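You operate a simulated robot arm through the tools that you are given. There is no shell and no other tool.

Carry out the task below with a simulated two-armed robot. There is one attempt and no reset: what you move stays moved.

## Task
Test stud lamp 8 at RUN through socket N, then shut down.
Fine: on the stud board, move the plug from socket L into N with the lever off; lever on at 0; end with the slider at 0, lever off; leave the other plugs and the relay keys.
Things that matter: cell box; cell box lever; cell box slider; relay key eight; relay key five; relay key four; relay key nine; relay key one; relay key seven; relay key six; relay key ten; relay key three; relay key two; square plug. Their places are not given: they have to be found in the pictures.

It is judged by the outcome, as a careful person would: the job done as asked, and still so three seconds after it is handed in. It fails if anything else is knocked over, pushed out of place, dropped, spilled or broken.

## Robot
Two 7-joint arms with fingered hands on one trunk that stands fixed in place. Base frame: the origin is at the foot of the trunk, x ahead of it, y to its left, z up. Lengths are in m, angles in rad, forces in N, time in s.
The left shoulder is at [0.08, 0.241, 1.467], the right one opposite. Payload 4.9 kg a hand.
The tool frame of a hand sits at the grasp point between the pads (the TCP): z along the fingers, y along the line on which they close. The tips reach 0.032 m beyond it. The gripper opens to 0.2 m. The gripper's body begins 0.089 m behind the TCP. The gripper is a hand of 4 fingers: y runs from the thumb to the fingers, the wrist lies at [0, 0, -0.267] in the tool frame, and closing takes about 1.5 s.
Orientation is told as [roll, pitch, yaw] about the base's x, y, z axes, in that order, counted from this pose: with the fingers straight down and closing along the base's y, the tool's x points along the base's -x, its y along +y and its z along -z.

## Interface
- The arms move only by the tool arm_command. It takes "left_deltas", "right_deltas" or both (then of equal length, played together; a hand with none holds still); each is a list that holds one entry, the list of rows, each a list of 7 numbers: the shift along the tool's x, y, z in m, then the turn, a rotation vector about the tool's x, y, z in degrees, then the gripper command, from -1 (fully open) to 1 (shut), values between in proportion. In form: [[[dx, dy, dz, wx, wy, wz, hand], ...]]. A call has 1 to 20 rows; each row shifts and turns the commanded pose from where the row before left it, along the tool's axes as they then stand. Rows are played at 5 a second. More than 0.05 m and 0.15 rad between two rows, or a gripper value outside its range, and nothing of the call is played. A pose out of reach is approached as far as the arm can. The call stops where the force on the tool passes 50 N (or 10 N more than at its start, if that is more) or the arm is blocked; 0.2 s more then pass. Each finger travels about 0.072 m/s and halts on what it meets, pressing with about 29 N; the grip force reading is that of the motor and also rises with nothing between the fingers. The clock runs only during rows and for 0.2 s after the last one: add rows that do not move to give the fingers time. It gives the time, the measured TCP pose, the force on the tool (base axes), the opening and the grip force at its end, in the units of the frame above (readings bear some noise), with the torque about the TCP (base axes, N m) and any sound that the robot's microphone picked up.
- Cameras (640 x 400 px; columns grow to the right, rows downward): "scene" is now at [0.1131, 0.0141, 1.63]; the picture's right is [0.14, -0.99, 0.00], its down [-0.68, -0.10, -0.73] and it looks along [0.72, 0.10, -0.69] (base axes); focal length 372 px, centre (320, 200). "left" rides on the left gripper at [-0.069, -0.069, -0.116] in its tool frame; the picture's right is [0.71, -0.71, 0.00], its down [0.54, 0.54, -0.64] and it looks along [0.45, 0.45, 0.77] (tool axes); focal length 226 px, centre (320, 200). "right" rides on the right gripper at [0.069, -0.069, -0.116] in its tool frame; the picture's right is [0.71, 0.71, 0.00], its down [-0.54, 0.54, -0.64] and it looks along [-0.45, 0.45, 0.77] (tool axes); focal length 226 px, centre (320, 200).
- capture(camera): a new picture of that camera. It takes no simulated time.
- move_column(by): slides the trunk up (or, below 0, down) by that many m; the arms and the scene camera ride with it, the base frame stays. It gives what a move gives, with no picture.
- set_grasp(shape, hand): the hand has 4 fingers and takes this shape, open, in about a second: jaw (thumb against the fingers, like two jaws); tri (thumb and two fingers); tip (a fingertip pinch); poke (one finger out to press); point (the index stretched); flat (the hand flat); cup (the hand cupped); fist (a fist). The gripper value then closes the fingers along that shape, each until it touches; the sizes above hold for jaw. It gives what a move gives, with no picture.
- aim_head(pan, tilt): turns the head with the scene camera to pan (to the left, within 1.501 rad either way) and tilt (down, from -0.506 to 1.204), counted from straight ahead of the robot. It gives what a move gives.
- pixel_to_xyz(camera, pixels): there is no depth. For up to 12 entries [column, row, z] of the newest picture of that camera ("zoom" is the newest enlarged one), the place [x, y] in the base frame at which the ray of that pixel passes the height z, good to about 0.002 m. It takes no simulated time.
- enlarge(camera, box): a new picture of the part [left, top, right, bottom] of that camera's present view, enlarged. It takes no simulated time.
- hand_in(): hands the job in; it is judged then, once.

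Unless the task says otherwise, let go and move clear before handing in.

The tools are called after "Call:" as name(argument=value, ...) on one line, values as JSON. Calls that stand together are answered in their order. arm_command: Moves the arms, as the interface text tells. Its arguments: {"type":"object","properties":{"left_deltas":{"type":"array"},"right_deltas":{"type":"array"}},"required":[]} The other tools are called the same way: move_column (by) slides the trunk up or down; set_grasp (shape, hand) gives the hand a shape; aim_head (pan, tilt) turns the head that bears the scene camera; capture (camera) takes a picture; pixel_to_xyz (camera, pixels) gives the place at which the rays of pixels pass given heights; enlarge (camera, box) takes an enlarged picture of a part of a camera's view; hand_in () hands the job in.

At the start:

```text
t: 0.0
left_ee_pos: [0.7261, 0.364, 1.2653]
left_ee_rot: [-0.001, 0.0, 0.001]
left_wrist_force: [-0.2, 0.2, 0.6]
left_wrist_torque: [0.02, 0.04, 0.01]
left_grip_width: 0.1998
left_finger_force: 0.0
left_shape: jaw
right_ee_pos: [0.6893, -0.1463, 1.3072]
right_ee_rot: [0.001, -0.001, 0.0]
right_wrist_force: [-0.2, -1.1, -0.4]
right_wrist_torque: [0.01, 0.02, -0.02]
right_grip_width: 0.1999
right_finger_force: 0.0
right_shape: jaw
trunk travel left (down, up): [-0.375, 0.465]
head pan, tilt: [0.141, 0.754]
```

scene: 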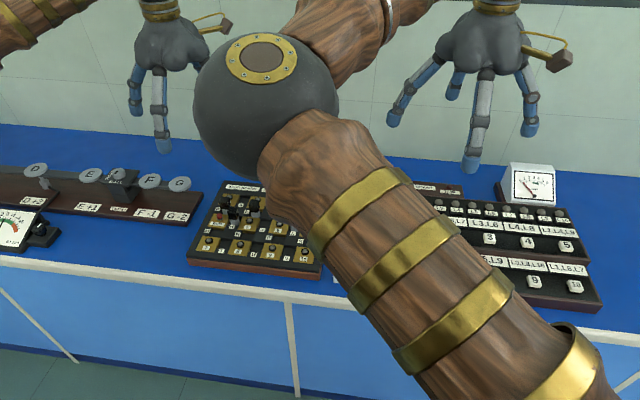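
right: 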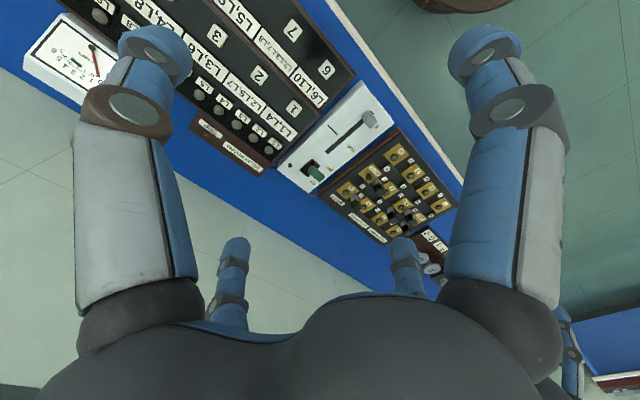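
left: 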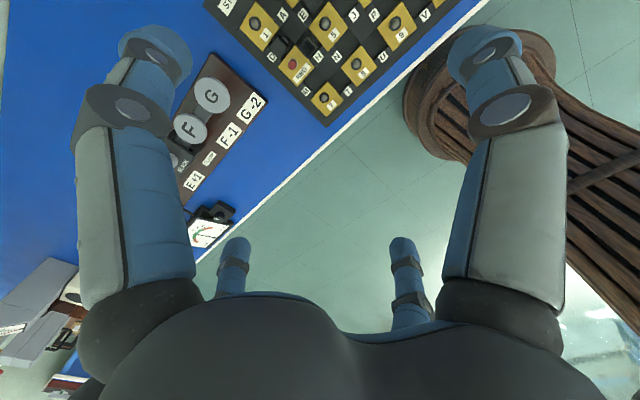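

The right arm hides much of the bench in the scene view; the right hand camera shows the stud board, cell box (white, with slider and green lever) and relay board. I'll take closer looks first.

Call:
enlarge(camera="right", box=[180, 60, 480, 300])

Call:
enlarge(camera="scene", box=[180, 160, 340, 290])

Call:
enlarge(camera="right", box=[20, 0, 340, 180])

Call:
enlarge(camera="scene", box=[400, 150, 640, 320])

```text
1.67 times, centred on (330, 180) of right
```

zoom: 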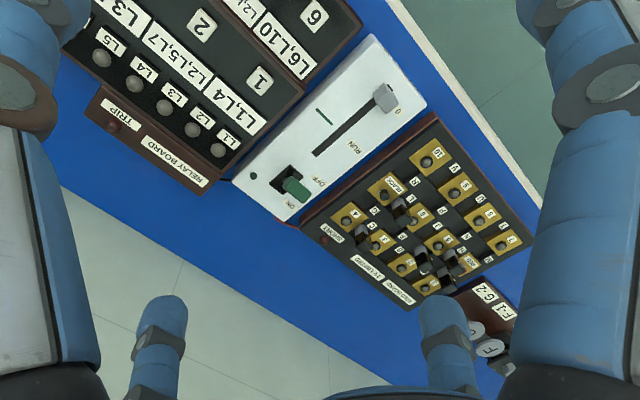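

```text
3.08 times, centred on (260, 225) of scene
```

zoom: 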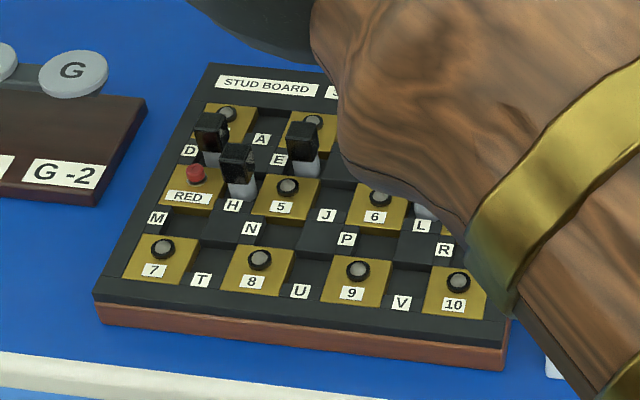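

```text
2.00 times, centred on (180, 90) of right
```

zoom: 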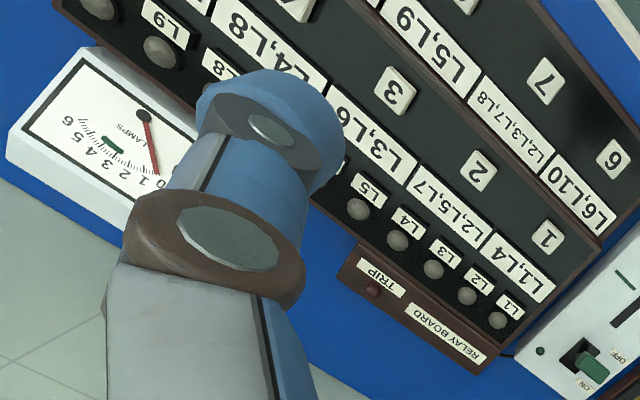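

```text
2.35 times, centred on (520, 235) of scene
```

zoom: 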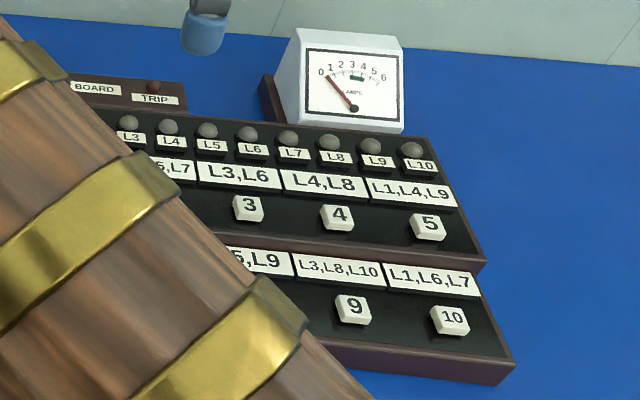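

The scene view is blocked by the right upper arm. I'll move the right hand 0.3 m to the right and see what the scene camera then shows.

Call:
arm_command(right_deltas=[[[0, -0.05, 0, 0, 0, 0, -1], [0, -0.05, 0, 0, 0, 0, -1], [0, -0.05, 0, 0, 0, 0, -1], [0, -0.05, 0, 0, 0, 0, -1], [0, -0.05, 0, 0, 0, 0, -1], [0, -0.05, 0, 0, 0, 0, -1]]])

Call:
capture(camera="scene")

```text
t: 1.4
left_ee_pos: [0.7271, 0.3612, 1.2648]
left_ee_rot: [0.002, 0.0, 0.0]
left_wrist_force: [0.3, -0.2, -0.9]
left_wrist_torque: [0.06, 0.02, 0.01]
left_grip_width: 0.1998
left_finger_force: 0.1
left_shape: jaw
right_ee_pos: [0.6921, -0.4486, 1.3106]
right_ee_rot: [0.003, 0.001, 0.001]
right_wrist_force: [0.0, -0.3, -0.6]
right_wrist_torque: [0.03, 0.0, 0.02]
right_grip_width: 0.1999
right_finger_force: 0.1
right_shape: jaw
trunk travel left (down, up): [-0.375, 0.465]
head pan, tilt: [0.141, 0.754]
```

```text
taken
```

scene: 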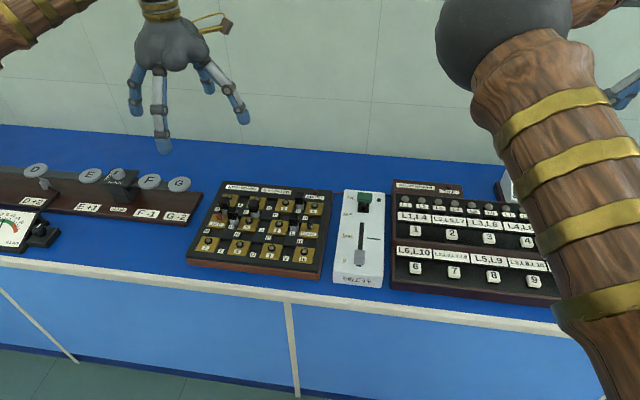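

Now the board at (190–330, 180–275) and cell box at (335–385, 190–285) are clear; I'll enlarge both.

Call:
enlarge(camera="scene", box=[180, 175, 340, 280])

Call:
enlarge(camera="scene", box=[310, 175, 410, 300])

Call:
enlarge(camera="scene", box=[380, 170, 560, 310])

Call:
enlarge(camera="scene", box=[0, 140, 210, 270])

```text
3.81 times, centred on (260, 228) of scene
```

zoom: 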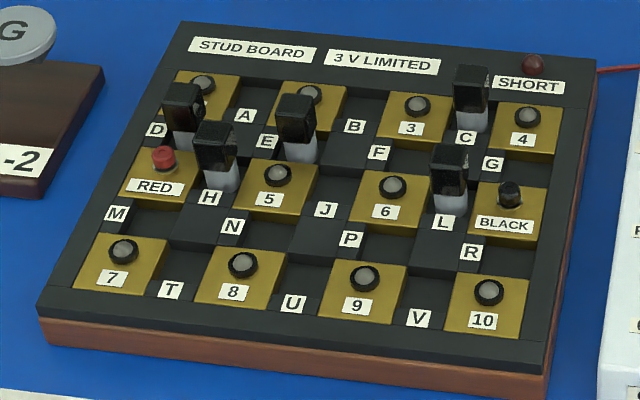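

```text
3.20 times, centred on (360, 238) of scene
```

zoom: 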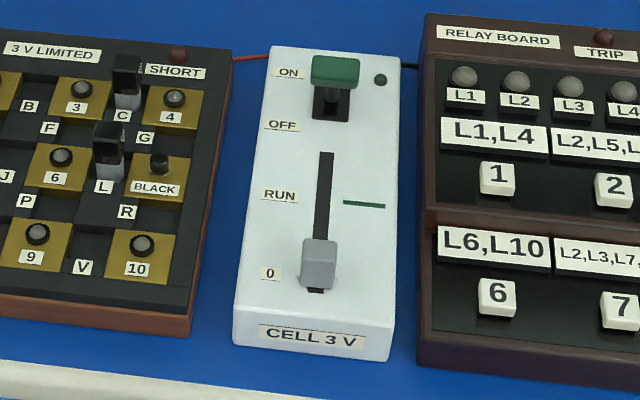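

```text
2.86 times, centred on (470, 240) of scene
```

zoom: 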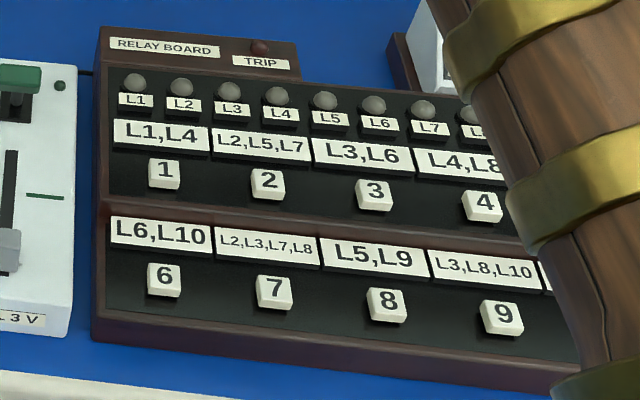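

```text
3.05 times, centred on (105, 205) of scene
```

zoom: 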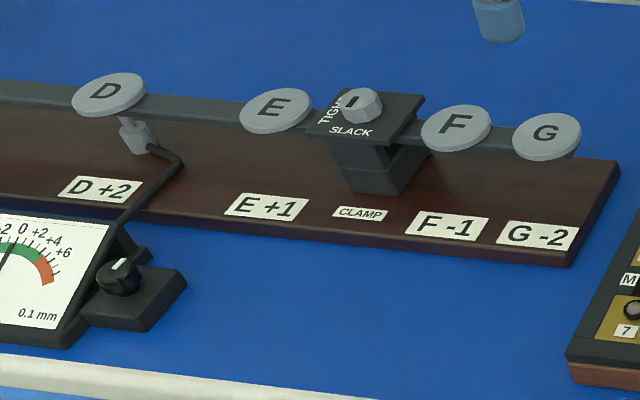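

The lever's green cap sits near the ON label, (335,70) in the zoom, but it stands up so I need a second viewpoint. I'll take the left-hand picture and triangulate to find the heights.

Call:
enlarge(camera="left", box=[180, 0, 480, 130])

Call:
pixel_to_xyz(camera="scene", pixels=[[321, 271, 0.8], [321, 271, 0.9], [321, 271, 1.0], [197, 250, 0.8], [197, 250, 0.9], [197, 250, 1.0]])

```text
2.13 times, centred on (330, 65) of left
```

zoom: 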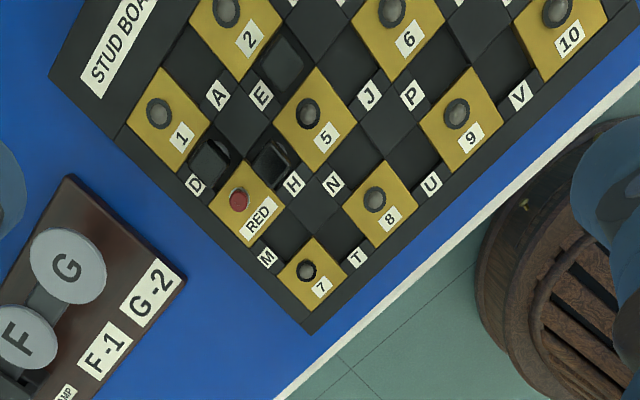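

```text
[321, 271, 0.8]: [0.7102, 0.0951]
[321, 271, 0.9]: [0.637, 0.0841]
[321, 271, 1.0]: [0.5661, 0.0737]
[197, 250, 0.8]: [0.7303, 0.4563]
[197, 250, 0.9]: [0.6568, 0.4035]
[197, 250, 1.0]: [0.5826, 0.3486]
```

Call:
pixel_to_xyz(camera="zoom", pixels=[[390, 219, 0.85], [390, 219, 0.9], [390, 219, 0.95], [390, 219, 1.0], [327, 140, 0.9], [327, 140, 1.0], [183, 137, 0.9], [183, 137, 1.0]])

Call:
enlarge(camera="scene", box=[180, 175, 340, 280])

Call:
pixel_to_xyz(camera="zoom", pixels=[[233, 292, 0.85], [233, 292, 0.9], [233, 292, 0.95], [233, 292, 1.0], [269, 199, 0.9], [269, 199, 1.0]])

```text
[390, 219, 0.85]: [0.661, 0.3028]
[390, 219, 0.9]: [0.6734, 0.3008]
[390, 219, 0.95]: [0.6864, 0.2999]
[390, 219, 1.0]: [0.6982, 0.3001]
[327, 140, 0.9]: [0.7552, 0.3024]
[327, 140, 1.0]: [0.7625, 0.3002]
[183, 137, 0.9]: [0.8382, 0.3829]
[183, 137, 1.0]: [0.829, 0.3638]
```

```text
3.81 times, centred on (260, 228) of scene
```

zoom: 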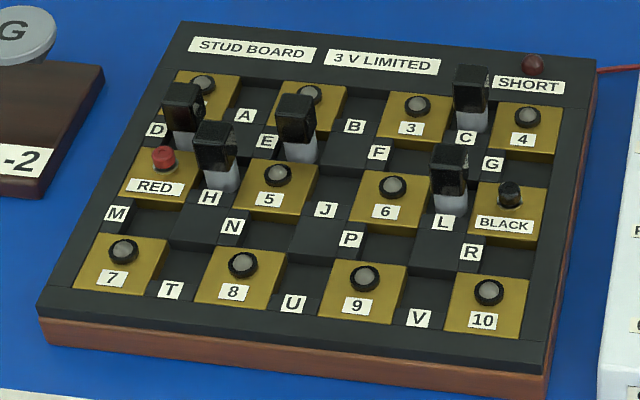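

```text
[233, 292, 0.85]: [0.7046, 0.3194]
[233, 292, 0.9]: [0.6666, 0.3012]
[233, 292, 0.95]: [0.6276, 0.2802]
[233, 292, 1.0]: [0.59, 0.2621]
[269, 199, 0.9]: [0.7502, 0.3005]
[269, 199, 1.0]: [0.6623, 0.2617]
```

Two views agree on a board top at z≈0.893. Now I'll map labels and studs at that height, and the plug shape for its height.

Call:
pixel_to_xyz(camera="zoom", pixels=[[112, 278, 0.893], [233, 292, 0.893], [357, 305, 0.893], [481, 320, 0.893], [269, 206, 0.893], [386, 212, 0.893], [504, 224, 0.893], [231, 226, 0.893], [443, 222, 0.893], [410, 128, 0.893], [522, 139, 0.893], [349, 239, 0.893]])

Call:
enlarge(camera="scene", box=[275, 185, 325, 250])

```text
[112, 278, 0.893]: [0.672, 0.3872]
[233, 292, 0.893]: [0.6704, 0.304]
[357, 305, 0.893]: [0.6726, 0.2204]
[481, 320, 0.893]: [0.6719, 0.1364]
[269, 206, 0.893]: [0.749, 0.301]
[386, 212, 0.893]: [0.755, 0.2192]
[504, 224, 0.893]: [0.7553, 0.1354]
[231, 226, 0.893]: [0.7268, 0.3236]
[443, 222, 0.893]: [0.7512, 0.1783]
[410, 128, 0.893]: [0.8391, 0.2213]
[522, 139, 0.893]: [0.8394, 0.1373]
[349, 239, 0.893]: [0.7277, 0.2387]
```

```text
6.15 times, centred on (300, 218) of scene
```

zoom: 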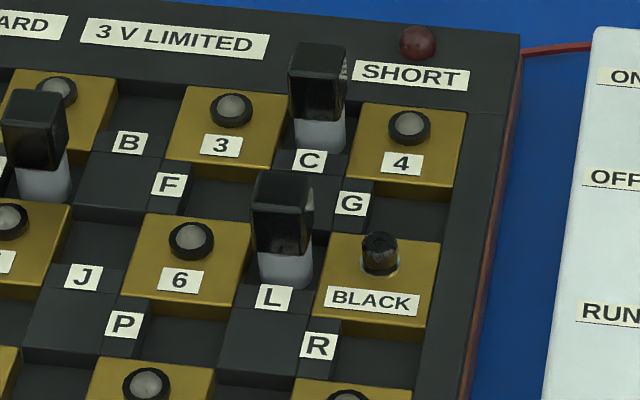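

Call:
pixel_to_xyz(camera="zoom", pixels=[[145, 213, 0.893], [262, 223, 0.893], [123, 292, 0.893], [238, 308, 0.893], [334, 233, 0.893], [441, 245, 0.893], [314, 315, 0.893], [424, 326, 0.893], [262, 279, 0.893], [310, 287, 0.893], [298, 146, 0.893], [343, 152, 0.893]])

Call:
pixel_to_xyz(camera="zoom", pixels=[[250, 194, 0.95], [308, 200, 0.95], [256, 172, 0.95], [312, 178, 0.95], [250, 194, 0.97], [308, 200, 0.97], [255, 247, 0.92], [307, 253, 0.92]])

Call:
set_grasp(hand="left", shape="tip")

Call:
enlarge(camera="scene", box=[90, 0, 290, 160])

Call:
capture(camera="left")

```text
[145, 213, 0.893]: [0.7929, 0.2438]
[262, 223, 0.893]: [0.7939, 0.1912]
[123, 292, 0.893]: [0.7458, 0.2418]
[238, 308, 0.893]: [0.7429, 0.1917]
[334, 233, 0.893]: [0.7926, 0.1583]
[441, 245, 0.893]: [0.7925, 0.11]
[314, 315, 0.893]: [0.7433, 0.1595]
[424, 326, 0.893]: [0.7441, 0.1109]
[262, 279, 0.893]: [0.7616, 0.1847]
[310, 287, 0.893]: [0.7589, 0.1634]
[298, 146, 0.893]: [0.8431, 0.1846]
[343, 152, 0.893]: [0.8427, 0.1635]
```

```text
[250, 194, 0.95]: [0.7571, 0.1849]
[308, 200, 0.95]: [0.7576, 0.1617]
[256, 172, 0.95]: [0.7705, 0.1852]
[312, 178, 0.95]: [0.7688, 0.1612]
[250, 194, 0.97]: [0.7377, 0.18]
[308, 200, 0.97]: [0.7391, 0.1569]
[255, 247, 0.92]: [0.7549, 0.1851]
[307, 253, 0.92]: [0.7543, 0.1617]
```

```text
t: 2.3
left_ee_pos: [0.7258, 0.3642, 1.2641]
left_ee_rot: [0.001, 0.001, 0.001]
left_wrist_force: [-0.7, 0.0, 0.3]
left_wrist_torque: [-0.02, -0.01, 0.02]
left_grip_width: 0.1997
left_finger_force: 0.0
left_shape: tip
right_ee_pos: [0.6917, -0.4455, 1.3098]
right_ee_rot: [-0.001, -0.001, 0.0]
right_wrist_force: [0.1, 0.2, 0.1]
right_wrist_torque: [-0.04, 0.03, -0.01]
right_grip_width: 0.2003
right_finger_force: 0.0
right_shape: jaw
trunk travel left (down, up): [-0.375, 0.465]
head pan, tilt: [0.141, 0.754]
```

```text
2.50 times, centred on (190, 80) of scene
```

zoom: 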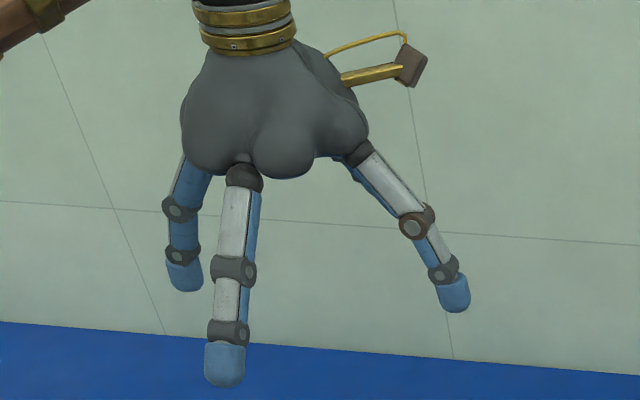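

```text
taken
```

left: 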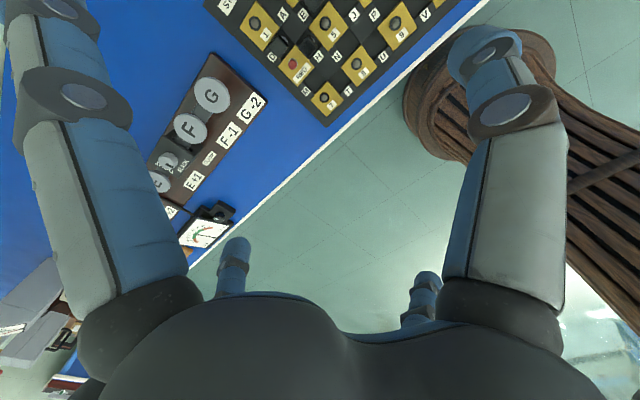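

The plug at L is about 23 mm wide, front face x≈0.759, y≈0.174, cap from z≈0.915 to 0.948. I'll close the left hand in free air in "tip" shape to see where the fingertips meet.

Call:
arm_command(left_deltas=[[[0, 0, 0, 0, 0, 0, 1], [0, 0, 0, 0, 0, 0, 1], [0, 0, 0, 0, 0, 0, 1], [0, 0, 0, 0, 0, 0, 1], [0, 0, 0, 0, 0, 0, 1], [0, 0, 0, 0, 0, 0, 1], [0, 0, 0, 0, 0, 0, 1], [0, 0, 0, 0, 0, 0, 1]]])

Call:
enlarge(camera="scene", box=[90, 0, 290, 160])

Call:
capture(camera="left")

Call:
enlarge(camera="scene", box=[215, 210, 275, 260])

Call:
pixel_to_xyz(camera="scene", pixels=[[364, 200, 0.92], [320, 200, 0.893]])

```text
t: 4.1
left_ee_pos: [0.7264, 0.3644, 1.2644]
left_ee_rot: [0.0, 0.0, 0.001]
left_wrist_force: [0.4, -0.4, 0.1]
left_wrist_torque: [-0.01, 0.01, 0.0]
left_grip_width: 0.0
left_finger_force: 23.9
left_shape: tip
right_ee_pos: [0.6916, -0.4451, 1.3097]
right_ee_rot: [-0.002, 0.001, 0.0]
right_wrist_force: [-0.2, -0.5, -0.9]
right_wrist_torque: [0.01, 0.03, 0.01]
right_grip_width: 0.2
right_finger_force: 0.0
right_shape: jaw
trunk travel left (down, up): [-0.375, 0.465]
head pan, tilt: [0.141, 0.754]
```

```text
2.50 times, centred on (190, 80) of scene
```

zoom: 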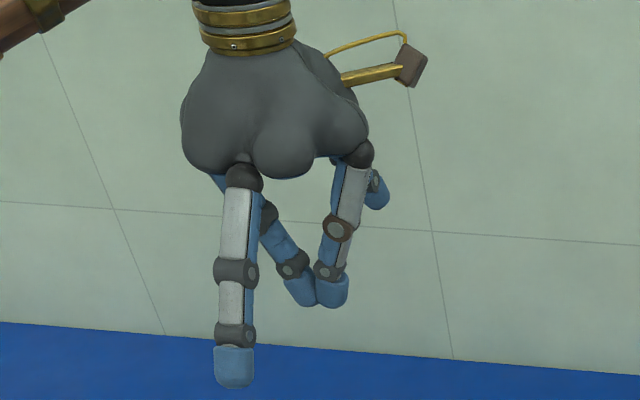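

```text
taken
```

left: 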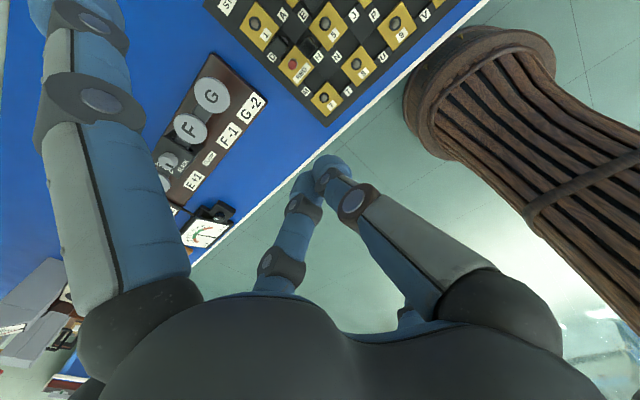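

```text
8.00 times, centred on (245, 235) of scene
```

zoom: 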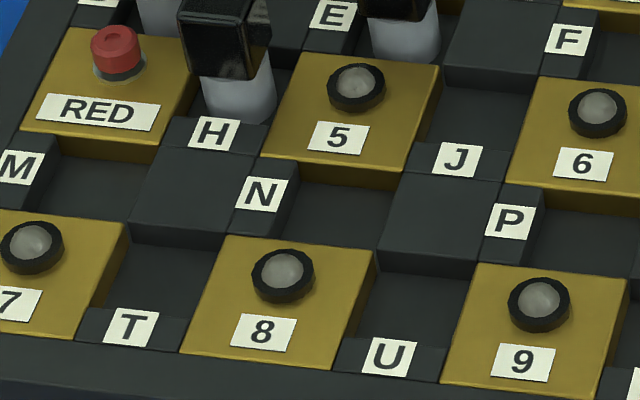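

```text
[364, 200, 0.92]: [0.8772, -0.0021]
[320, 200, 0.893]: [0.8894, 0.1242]
```

In "tip" the thumb and opposite finger meet ~0.034 m below the TCP, with side fingers splayed ±0.14 m in x at TCP level, so this shape suits the plug. Now a closer look at the lever, slider and plugs.

Call:
enlarge(camera="scene", box=[335, 180, 395, 220])

Call:
enlarge(camera="scene", box=[330, 215, 390, 290])

Call:
enlarge(camera="scene", box=[280, 195, 320, 240])

```text
10.00 times, centred on (365, 200) of scene
```

zoom: 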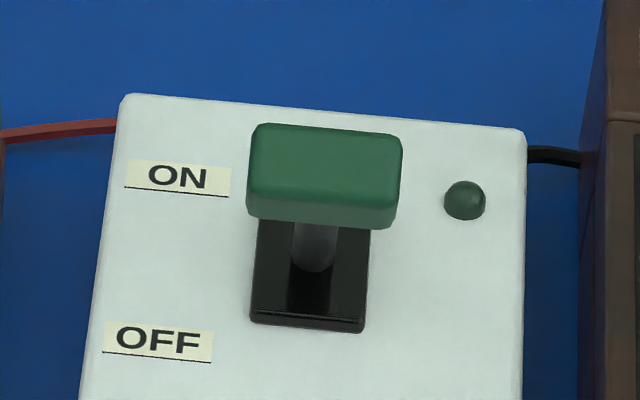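

```text
5.33 times, centred on (360, 252) of scene
```

zoom: 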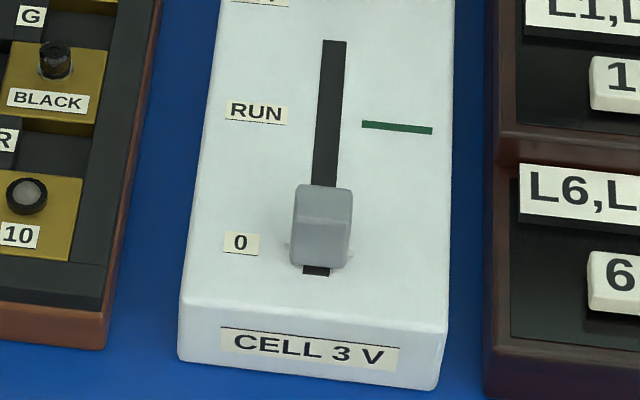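

```text
8.89 times, centred on (300, 218) of scene
```

zoom: 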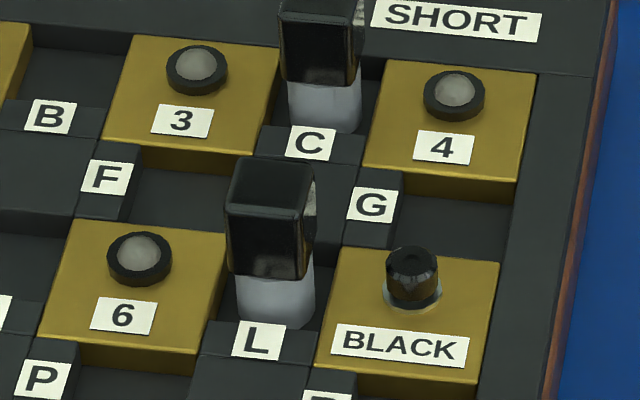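

The lever cap (325,175 in the zoom) could be tilted either way from this view; I'll bring the right hand's camera over the cell box for a second angle.

Call:
arm_command(right_deltas=[[[-0.01, 0.048, 0, 0, 0, 0, -1], [-0.01, 0.048, 0, 0, 0, 0, -1], [-0.01, 0.048, 0, 0, 0, 0, -1], [-0.01, 0.048, 0.02, 0, 0, 0, -1], [-0.01, 0.048, 0.04, 0, 0, 0, -1], [-0.01, 0.048, 0.04, 0, 0, 0, -1], [-0.01, 0.048, 0.04, 0, 0, 0, -1], [0, 0, 0.04, 0, 0, 0, -1]]])

Call:
capture(camera="right")

Call:
capture(camera="scene")

```text
refused: row 4 steps farther than a row can; nothing moved
```

```text
taken
```

right: 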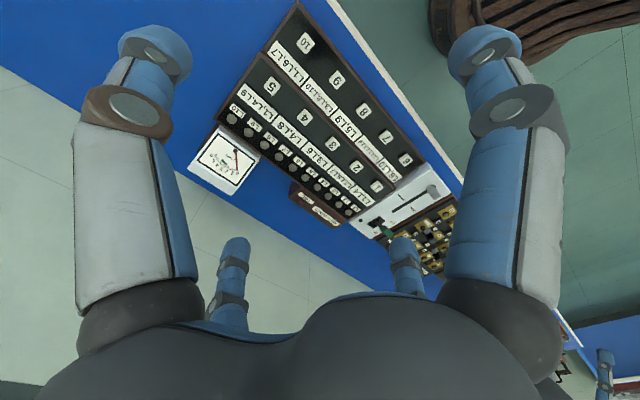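

```text
taken
```

scene: 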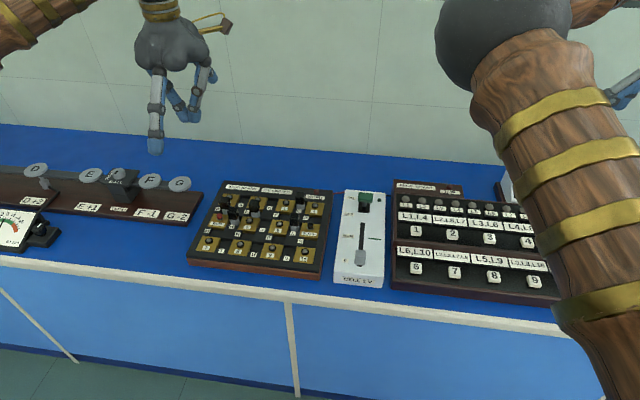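

The row was too long; I'll split it so every row stays below 0.05 m.

Call:
arm_command(right_deltas=[[[-0.007, 0.034, 0, 0, 0, 0, -1], [-0.007, 0.034, 0, 0, 0, 0, -1], [-0.007, 0.034, 0, 0, 0, 0, -1], [-0.007, 0.034, 0.02, 0, 0, 0, -1], [-0.007, 0.034, 0.025, 0, 0, 0, -1], [-0.007, 0.034, 0.025, 0, 0, 0, -1], [-0.007, 0.034, 0.025, 0, 0, 0, -1], [-0.007, 0.034, 0.025, 0, 0, 0, -1], [-0.007, 0.034, 0.025, 0, 0, 0, -1], [-0.007, 0.034, 0.025, 0, 0, 0, -1], [0, 0, 0.02, 0, 0, 0, -1], [0, 0, 0, 0, 0, 0, -1]]])

Call:
capture(camera="right")

Call:
capture(camera="scene")

```text
t: 6.7
left_ee_pos: [0.7258, 0.3642, 1.2635]
left_ee_rot: [-0.001, 0.0, 0.001]
left_wrist_force: [-0.9, 0.5, 0.6]
left_wrist_torque: [0.01, 0.01, -0.01]
left_grip_width: 0.0
left_finger_force: 28.7
left_shape: tip
right_ee_pos: [0.7576, -0.106, 1.1147]
right_ee_rot: [0.001, 0.0, 0.001]
right_wrist_force: [-1.0, 0.1, -0.5]
right_wrist_torque: [-0.02, 0.01, 0.0]
right_grip_width: 0.1998
right_finger_force: 0.1
right_shape: jaw
trunk travel left (down, up): [-0.375, 0.465]
head pan, tilt: [0.141, 0.754]
```

```text
taken
```

right: 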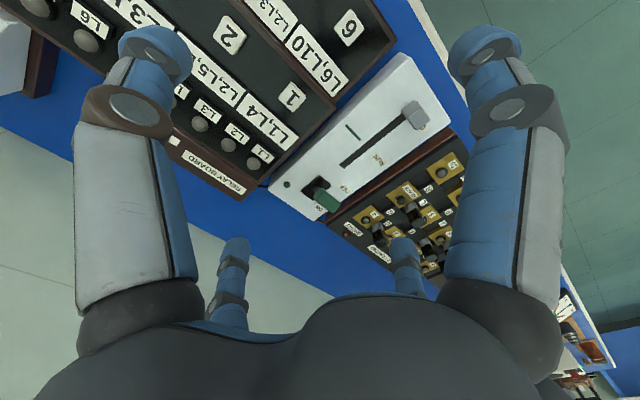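

```text
taken
```

scene: 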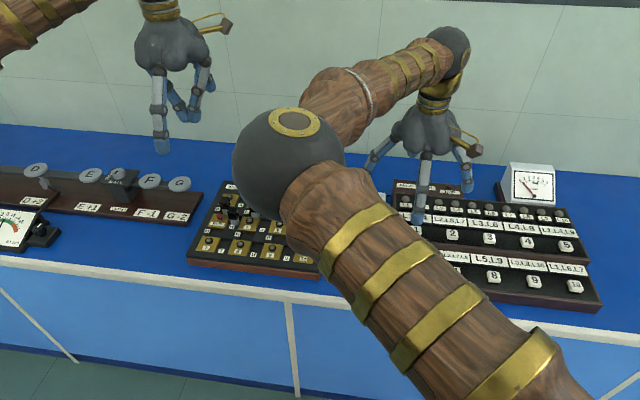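

Call:
enlarge(camera="right", box=[260, 150, 380, 230])

Call:
pixel_to_xyz(camera="zoom", pixels=[[320, 200, 0.9], [320, 200, 0.95]])

Call:
enlarge(camera="right", box=[320, 130, 480, 260])

```text
5.00 times, centred on (320, 190) of right
```

zoom: 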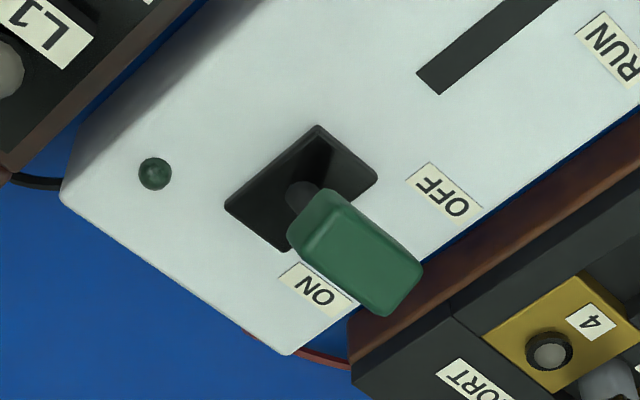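

```text
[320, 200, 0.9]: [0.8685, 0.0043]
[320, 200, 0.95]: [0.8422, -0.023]
```

```text
3.08 times, centred on (400, 195) of right
```

zoom: 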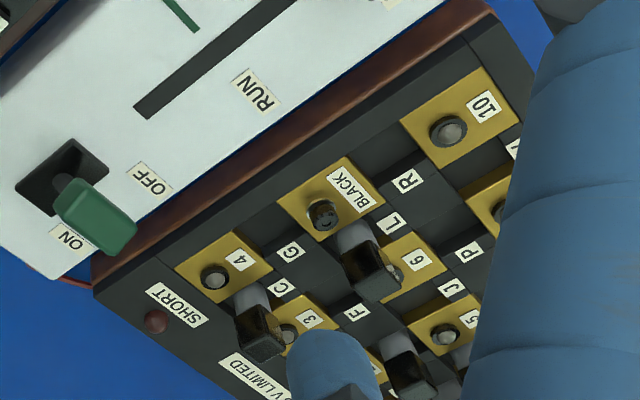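

Call:
pixel_to_xyz(camera="right", pixels=[[327, 200, 0.93], [327, 200, 0.95], [327, 200, 0.97], [319.4, 175, 0.91], [331.6, 186, 0.91], [314, 200, 0.91], [301, 191, 0.91], [316.4, 189, 0.91], [287, 185, 0.91], [364.6, 195.2, 0.91]])

Call:
pixel_to_xyz(camera="scene", pixels=[[365.5, 197.5, 0.93], [365.5, 197.5, 0.95], [365.5, 197.5, 0.97], [364.5, 207, 0.91], [379.4, 200.2, 0.91], [345.2, 199.2, 0.91], [343.2, 215.8, 0.91]])

```text
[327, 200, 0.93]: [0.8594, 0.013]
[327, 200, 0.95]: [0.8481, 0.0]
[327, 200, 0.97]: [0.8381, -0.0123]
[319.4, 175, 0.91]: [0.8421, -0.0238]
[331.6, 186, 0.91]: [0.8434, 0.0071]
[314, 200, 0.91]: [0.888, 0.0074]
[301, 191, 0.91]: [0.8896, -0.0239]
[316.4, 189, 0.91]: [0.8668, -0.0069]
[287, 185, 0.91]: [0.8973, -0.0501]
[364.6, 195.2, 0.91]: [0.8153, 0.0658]
```

```text
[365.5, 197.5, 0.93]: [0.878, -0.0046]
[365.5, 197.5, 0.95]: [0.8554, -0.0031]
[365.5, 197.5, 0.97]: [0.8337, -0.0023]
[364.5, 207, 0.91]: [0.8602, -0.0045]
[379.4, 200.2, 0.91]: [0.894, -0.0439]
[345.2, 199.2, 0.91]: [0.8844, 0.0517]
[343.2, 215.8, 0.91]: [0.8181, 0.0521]
```

Triangulating gives lever pivot x≈0.871 and cap x≈0.848 at z≈0.955, so the lever leans toward the OFF label (x≈0.829): it is off now, and the slider is at 0. I'll withdraw the right hand and bring the left over the plug at L with the pinch slightly open.

Call:
arm_command(right_deltas=[[[0.007, -0.034, -0.02, 0, 0, 0, -1], [0.007, -0.034, -0.025, 0, 0, 0, -1], [0.007, -0.034, -0.025, 0, 0, 0, -1], [0.007, -0.034, -0.025, 0, 0, 0, -1], [0.007, -0.034, -0.025, 0, 0, 0, -1], [0.007, -0.034, -0.025, 0, 0, 0, -1], [0.007, -0.034, -0.025, 0, 0, 0, -1], [0.007, -0.034, -0.02, 0, 0, 0, -1], [0.007, -0.034, 0, 0, 0, 0, -1], [0.007, -0.04, 0, 0, 0, 0, -1], [0.007, -0.04, 0, 0, 0, 0, -1], [0.007, -0.04, 0, 0, 0, 0, -1]]], left_deltas=[[[0, 0, 0, 0, 0, 0, 0.4], [0, 0, 0, 0, 0, 0, 0.4], [0, 0, 0, 0, 0, 0, 0.4], [-0.006, -0.027, 0.028, 0, 0, 0, 0.4], [-0.006, -0.027, 0.028, 0, 0, 0, 0.4], [-0.006, -0.027, 0.028, 0, 0, 0, 0.4], [-0.006, -0.027, 0.028, 0, 0, 0, 0.4], [-0.006, -0.027, 0.028, 0, 0, 0, 0.4], [-0.006, -0.027, 0.028, 0, 0, 0, 0.4], [-0.005, -0.028, 0.03, 0, 0, 0, 0.4], [-0.005, 0, 0, 0, 0, 0, 0.4], [0, 0, 0, 0, 0, 0, 0.4]]])

Call:
capture(camera="left")

Call:
capture(camera="scene")

```text
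t: 9.3
left_ee_pos: [0.7733, 0.1737, 1.067]
left_ee_rot: [0.002, -0.001, 0.003]
left_wrist_force: [-0.2, -0.8, 0.5]
left_wrist_torque: [0.05, 0.01, 0.03]
left_grip_width: 0.0597
left_finger_force: 0.0
left_shape: tip
right_ee_pos: [0.6768, -0.5342, 1.3097]
right_ee_rot: [0.003, 0.0, 0.001]
right_wrist_force: [0.4, -1.1, -0.6]
right_wrist_torque: [0.02, 0.03, -0.01]
right_grip_width: 0.1998
right_finger_force: 0.1
right_shape: jaw
trunk travel left (down, up): [-0.375, 0.465]
head pan, tilt: [0.141, 0.754]
```

```text
taken
```

left: 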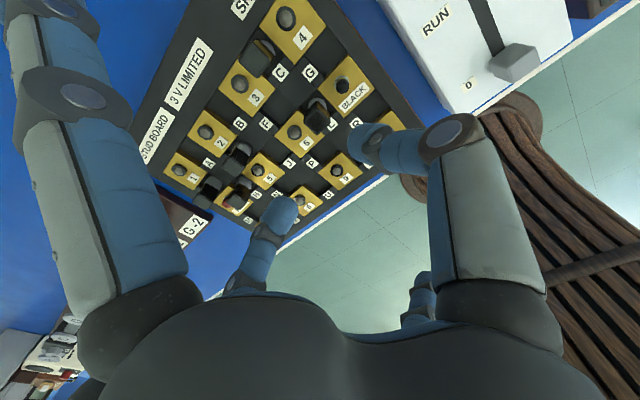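

```text
taken
```

scene: 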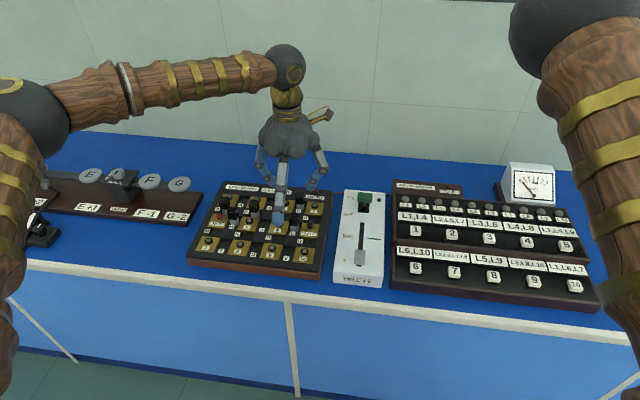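

The left arm leaves the scene view clear. I'll zoom the left camera on the L plug at (316,115) to fix its position.

Call:
enlarge(camera="left", box=[270, 75, 360, 145])

Call:
enlarge(camera="scene", box=[245, 130, 345, 250])

```text
5.71 times, centred on (315, 110) of left
```

zoom: 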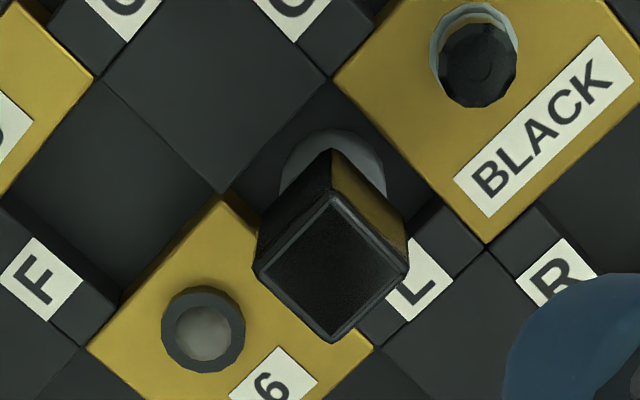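

```text
3.33 times, centred on (295, 190) of scene
```

zoom: 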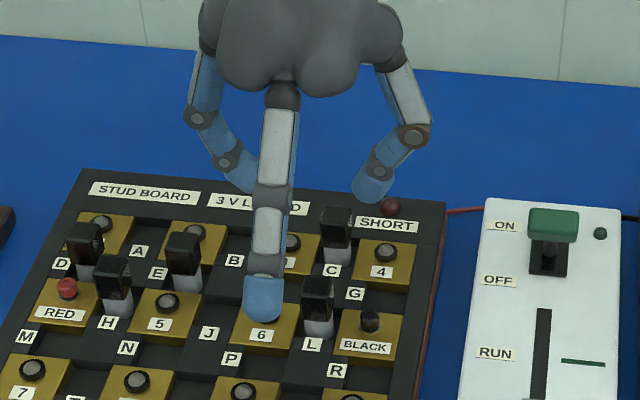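

Call:
pixel_to_xyz(camera="left", pixels=[[317.3, 121.4, 0.93], [317.3, 121.4, 0.94], [317.3, 121.4, 0.95], [317.6, 108.2, 0.94], [304.1, 121.9, 0.94], [317.6, 134.5, 0.94], [330.4, 121.9, 0.94], [317.5, 103, 0.89]])

Call:
pixel_to_xyz(camera="scene", pixels=[[294.4, 216.4, 0.93], [294.4, 216.4, 0.94], [294.4, 216.4, 0.95]])

```text
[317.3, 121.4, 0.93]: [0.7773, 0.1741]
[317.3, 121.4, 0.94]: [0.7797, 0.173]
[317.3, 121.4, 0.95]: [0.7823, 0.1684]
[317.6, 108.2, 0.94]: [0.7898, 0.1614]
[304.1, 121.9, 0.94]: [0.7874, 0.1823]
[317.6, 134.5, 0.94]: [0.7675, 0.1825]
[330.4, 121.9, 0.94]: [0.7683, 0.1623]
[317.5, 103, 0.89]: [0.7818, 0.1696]
```

```text
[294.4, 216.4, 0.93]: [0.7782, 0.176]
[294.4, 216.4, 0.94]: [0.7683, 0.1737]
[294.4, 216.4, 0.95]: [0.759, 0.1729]
```

Both views place the plug cap top at about (0.777, 0.174, 0.931), ~21 mm square. I'll align, narrow the opening to ~0.05 m and descend partway to check.

Call:
arm_command(left_deltas=[[[-0.0037, 0, 0.03, 0, 0, 0, 0.5], [0, 0, 0.03, 0, 0, 0, 0.5], [0, 0, 0.022, 0, 0, 0, 0.5], [0, 0, 0, 0, 0, 0, 0.5]]])

Call:
enlarge(camera="left", box=[220, 80, 420, 220])

Call:
enlarge(camera="scene", box=[245, 160, 345, 250])

```text
t: 10.3
left_ee_pos: [0.776, 0.1755, 0.9826]
left_ee_rot: [-0.001, 0.0, 0.002]
left_wrist_force: [-0.6, 0.2, 0.0]
left_wrist_torque: [0.01, -0.02, 0.01]
left_grip_width: 0.0504
left_finger_force: 0.0
left_shape: tip
right_ee_pos: [0.6756, -0.5315, 1.3088]
right_ee_rot: [-0.002, 0.0, 0.001]
right_wrist_force: [0.5, -0.5, -0.4]
right_wrist_torque: [0.0, -0.01, -0.02]
right_grip_width: 0.1996
right_finger_force: 0.1
right_shape: jaw
trunk travel left (down, up): [-0.375, 0.465]
head pan, tilt: [0.141, 0.754]
```

```text
2.86 times, centred on (320, 150) of left
```

zoom: 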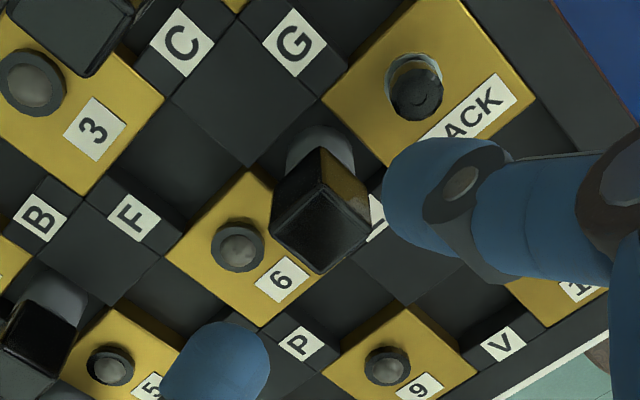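

```text
4.44 times, centred on (295, 205) of scene
```

zoom: 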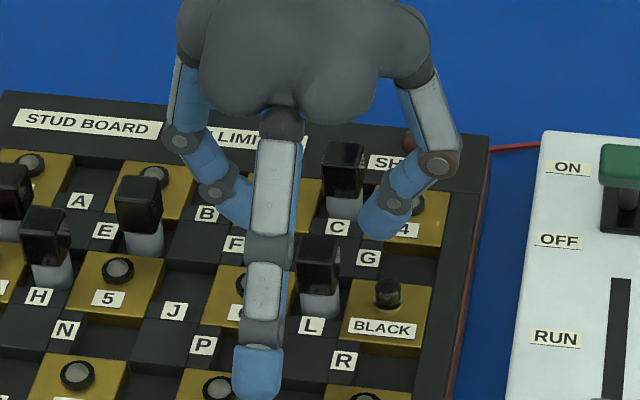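

Fingers straddle the cap evenly and clear the neighbours. Descend to TCP z≈0.944 and close gently.

Call:
arm_command(left_deltas=[[[0, 0, 0.013, 0, 0, 0, 0.5], [0, 0, 0.013, 0, 0, 0, 0.5], [0, 0, 0.013, 0, 0, 0, 0.5], [0, 0, 0, 0, 0, 0, 0.5]]])

Call:
enlarge(camera="left", box=[220, 80, 420, 220])

Call:
enlarge(camera="scene", box=[245, 170, 345, 260])

```text
t: 11.3
left_ee_pos: [0.7771, 0.1735, 0.9462]
left_ee_rot: [0.0, 0.002, -0.001]
left_wrist_force: [0.4, 0.0, -0.2]
left_wrist_torque: [-0.01, -0.01, -0.04]
left_grip_width: 0.0501
left_finger_force: 0.0
left_shape: tip
right_ee_pos: [0.6762, -0.5312, 1.3078]
right_ee_rot: [0.001, 0.0, 0.001]
right_wrist_force: [-0.3, -0.5, 1.1]
right_wrist_torque: [0.01, -0.02, -0.01]
right_grip_width: 0.1998
right_finger_force: 0.0
right_shape: jaw
trunk travel left (down, up): [-0.375, 0.465]
head pan, tilt: [0.141, 0.754]
```

```text
2.86 times, centred on (320, 150) of left
```

zoom: 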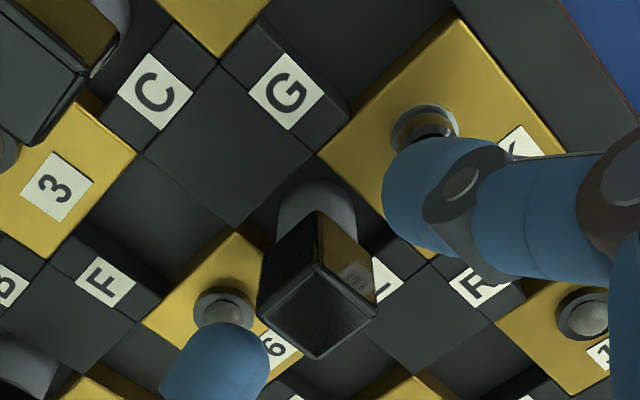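

```text
4.44 times, centred on (295, 215) of scene
```

zoom: 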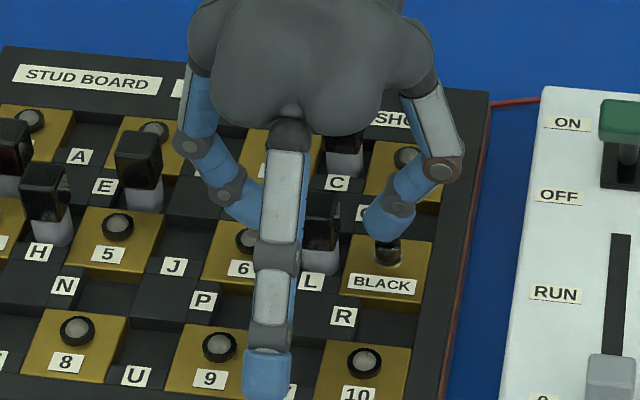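

Positioned with ~14 mm clearance each side; closing the pinch on the plug.

Call:
arm_command(left_deltas=[[[0, 0, 0, 0, 0, 0, 0.7], [0, 0, 0, 0, 0, 0, 0.8], [0, 0, 0, 0, 0, 0, 1], [0, 0, 0, 0, 0, 0, 1], [0, 0, 0, 0, 0, 0, 1]]])

Call:
enlarge(camera="left", box=[220, 80, 420, 220])

Call:
enlarge(camera="scene", box=[245, 170, 345, 260])

```text
t: 12.5
left_ee_pos: [0.7773, 0.1739, 0.9463]
left_ee_rot: [-0.001, 0.002, 0.0]
left_wrist_force: [-0.2, -0.4, -0.4]
left_wrist_torque: [-0.02, 0.03, 0.03]
left_grip_width: 0.0186
left_finger_force: 28.6
left_shape: tip
right_ee_pos: [0.6767, -0.532, 1.3099]
right_ee_rot: [0.002, 0.0, 0.001]
right_wrist_force: [-0.8, -1.1, -0.1]
right_wrist_torque: [-0.02, 0.0, -0.02]
right_grip_width: 0.1999
right_finger_force: 0.0
right_shape: jaw
trunk travel left (down, up): [-0.375, 0.465]
head pan, tilt: [0.141, 0.754]
```

```text
2.86 times, centred on (320, 150) of left
```

zoom: 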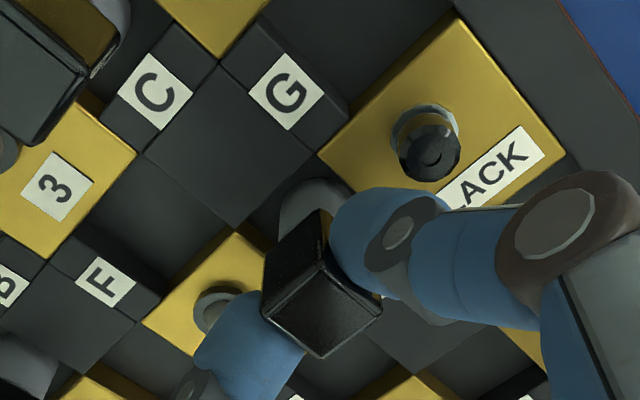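

```text
4.44 times, centred on (295, 215) of scene
```

zoom: 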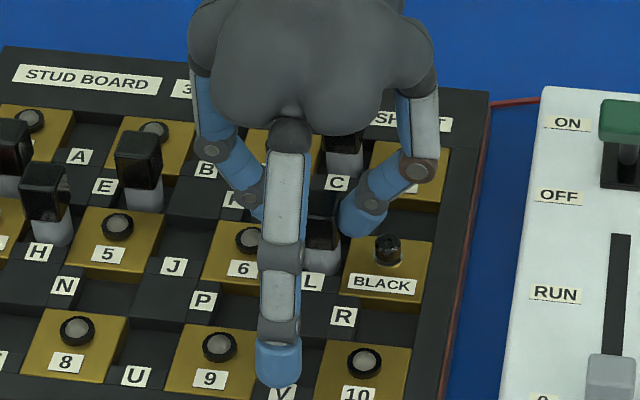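

Gripped at 18.6 mm. I'll lift straight up slowly and check that the plug comes along.

Call:
arm_command(left_deltas=[[[0, 0, -0.006, 0, 0, 0, 1], [0, 0, -0.008, 0, 0, 0, 1], [0, 0, -0.01, 0, 0, 0, 1], [0, 0, -0.015, 0, 0, 0, 1], [0, 0, -0.02, 0, 0, 0, 1], [0, 0, -0.02, 0, 0, 0, 1], [0, 0, -0.01, 0, 0, 0, 1], [0, 0, 0, 0, 0, 0, 1]]])

Call:
enlarge(camera="left", box=[220, 80, 420, 220])

Call:
enlarge(camera="scene", box=[205, 150, 335, 260])

```text
t: 14.3
left_ee_pos: [0.7767, 0.1738, 1.0344]
left_ee_rot: [0.0, 0.001, -0.001]
left_wrist_force: [-0.7, -0.1, -0.4]
left_wrist_torque: [0.0, 0.01, -0.04]
left_grip_width: 0.0189
left_finger_force: 29.0
left_shape: tip
right_ee_pos: [0.6769, -0.5325, 1.3093]
right_ee_rot: [0.0, 0.0, 0.001]
right_wrist_force: [-0.1, 0.5, -0.7]
right_wrist_torque: [0.03, -0.02, 0.0]
right_grip_width: 0.1999
right_finger_force: 0.0
right_shape: jaw
trunk travel left (down, up): [-0.375, 0.465]
head pan, tilt: [0.141, 0.754]
```

```text
2.86 times, centred on (320, 150) of left
```

zoom: 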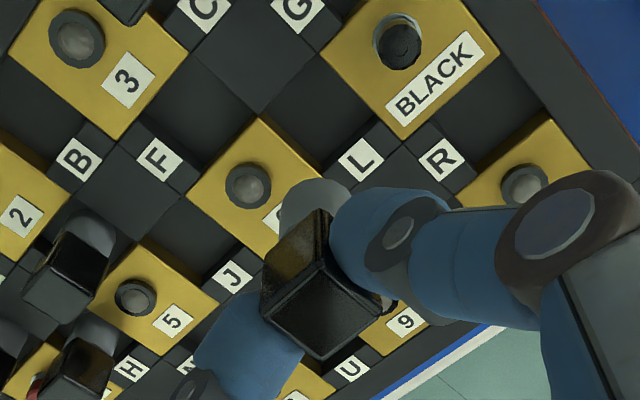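

```text
3.64 times, centred on (270, 205) of scene
```

zoom: 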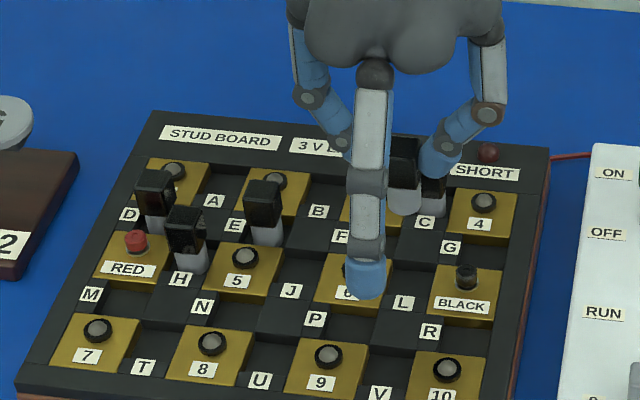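

The plug is out and held upright; socket L is empty. Now I'll measure socket N and the E plug (same socket type) precisely.

Call:
enlarge(camera="scene", box=[225, 195, 285, 255])

Call:
pixel_to_xyz(camera="zoom", pixels=[[320, 200, 0.893]])

Call:
capture(camera="left")

```text
6.67 times, centred on (255, 225) of scene
```

zoom: 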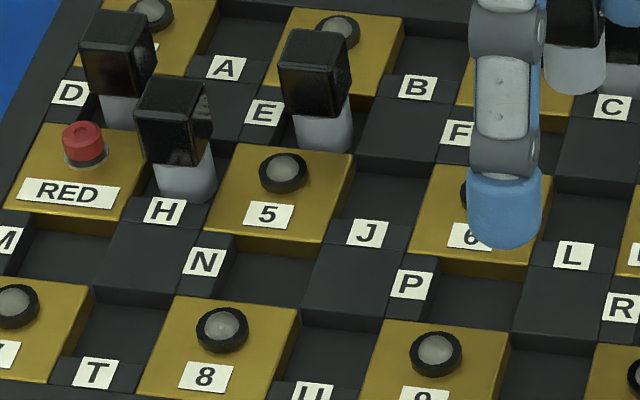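

```text
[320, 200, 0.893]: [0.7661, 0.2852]
```

```text
taken
```

left: 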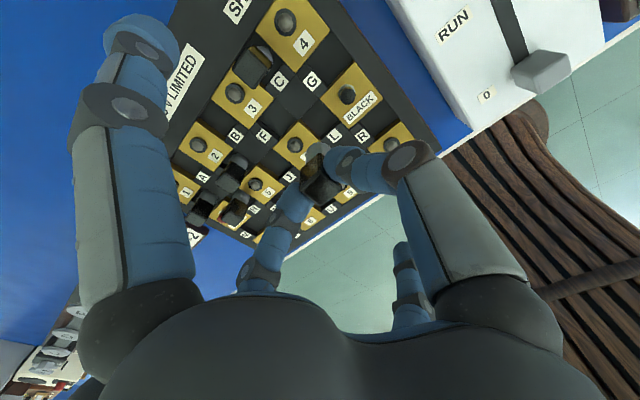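

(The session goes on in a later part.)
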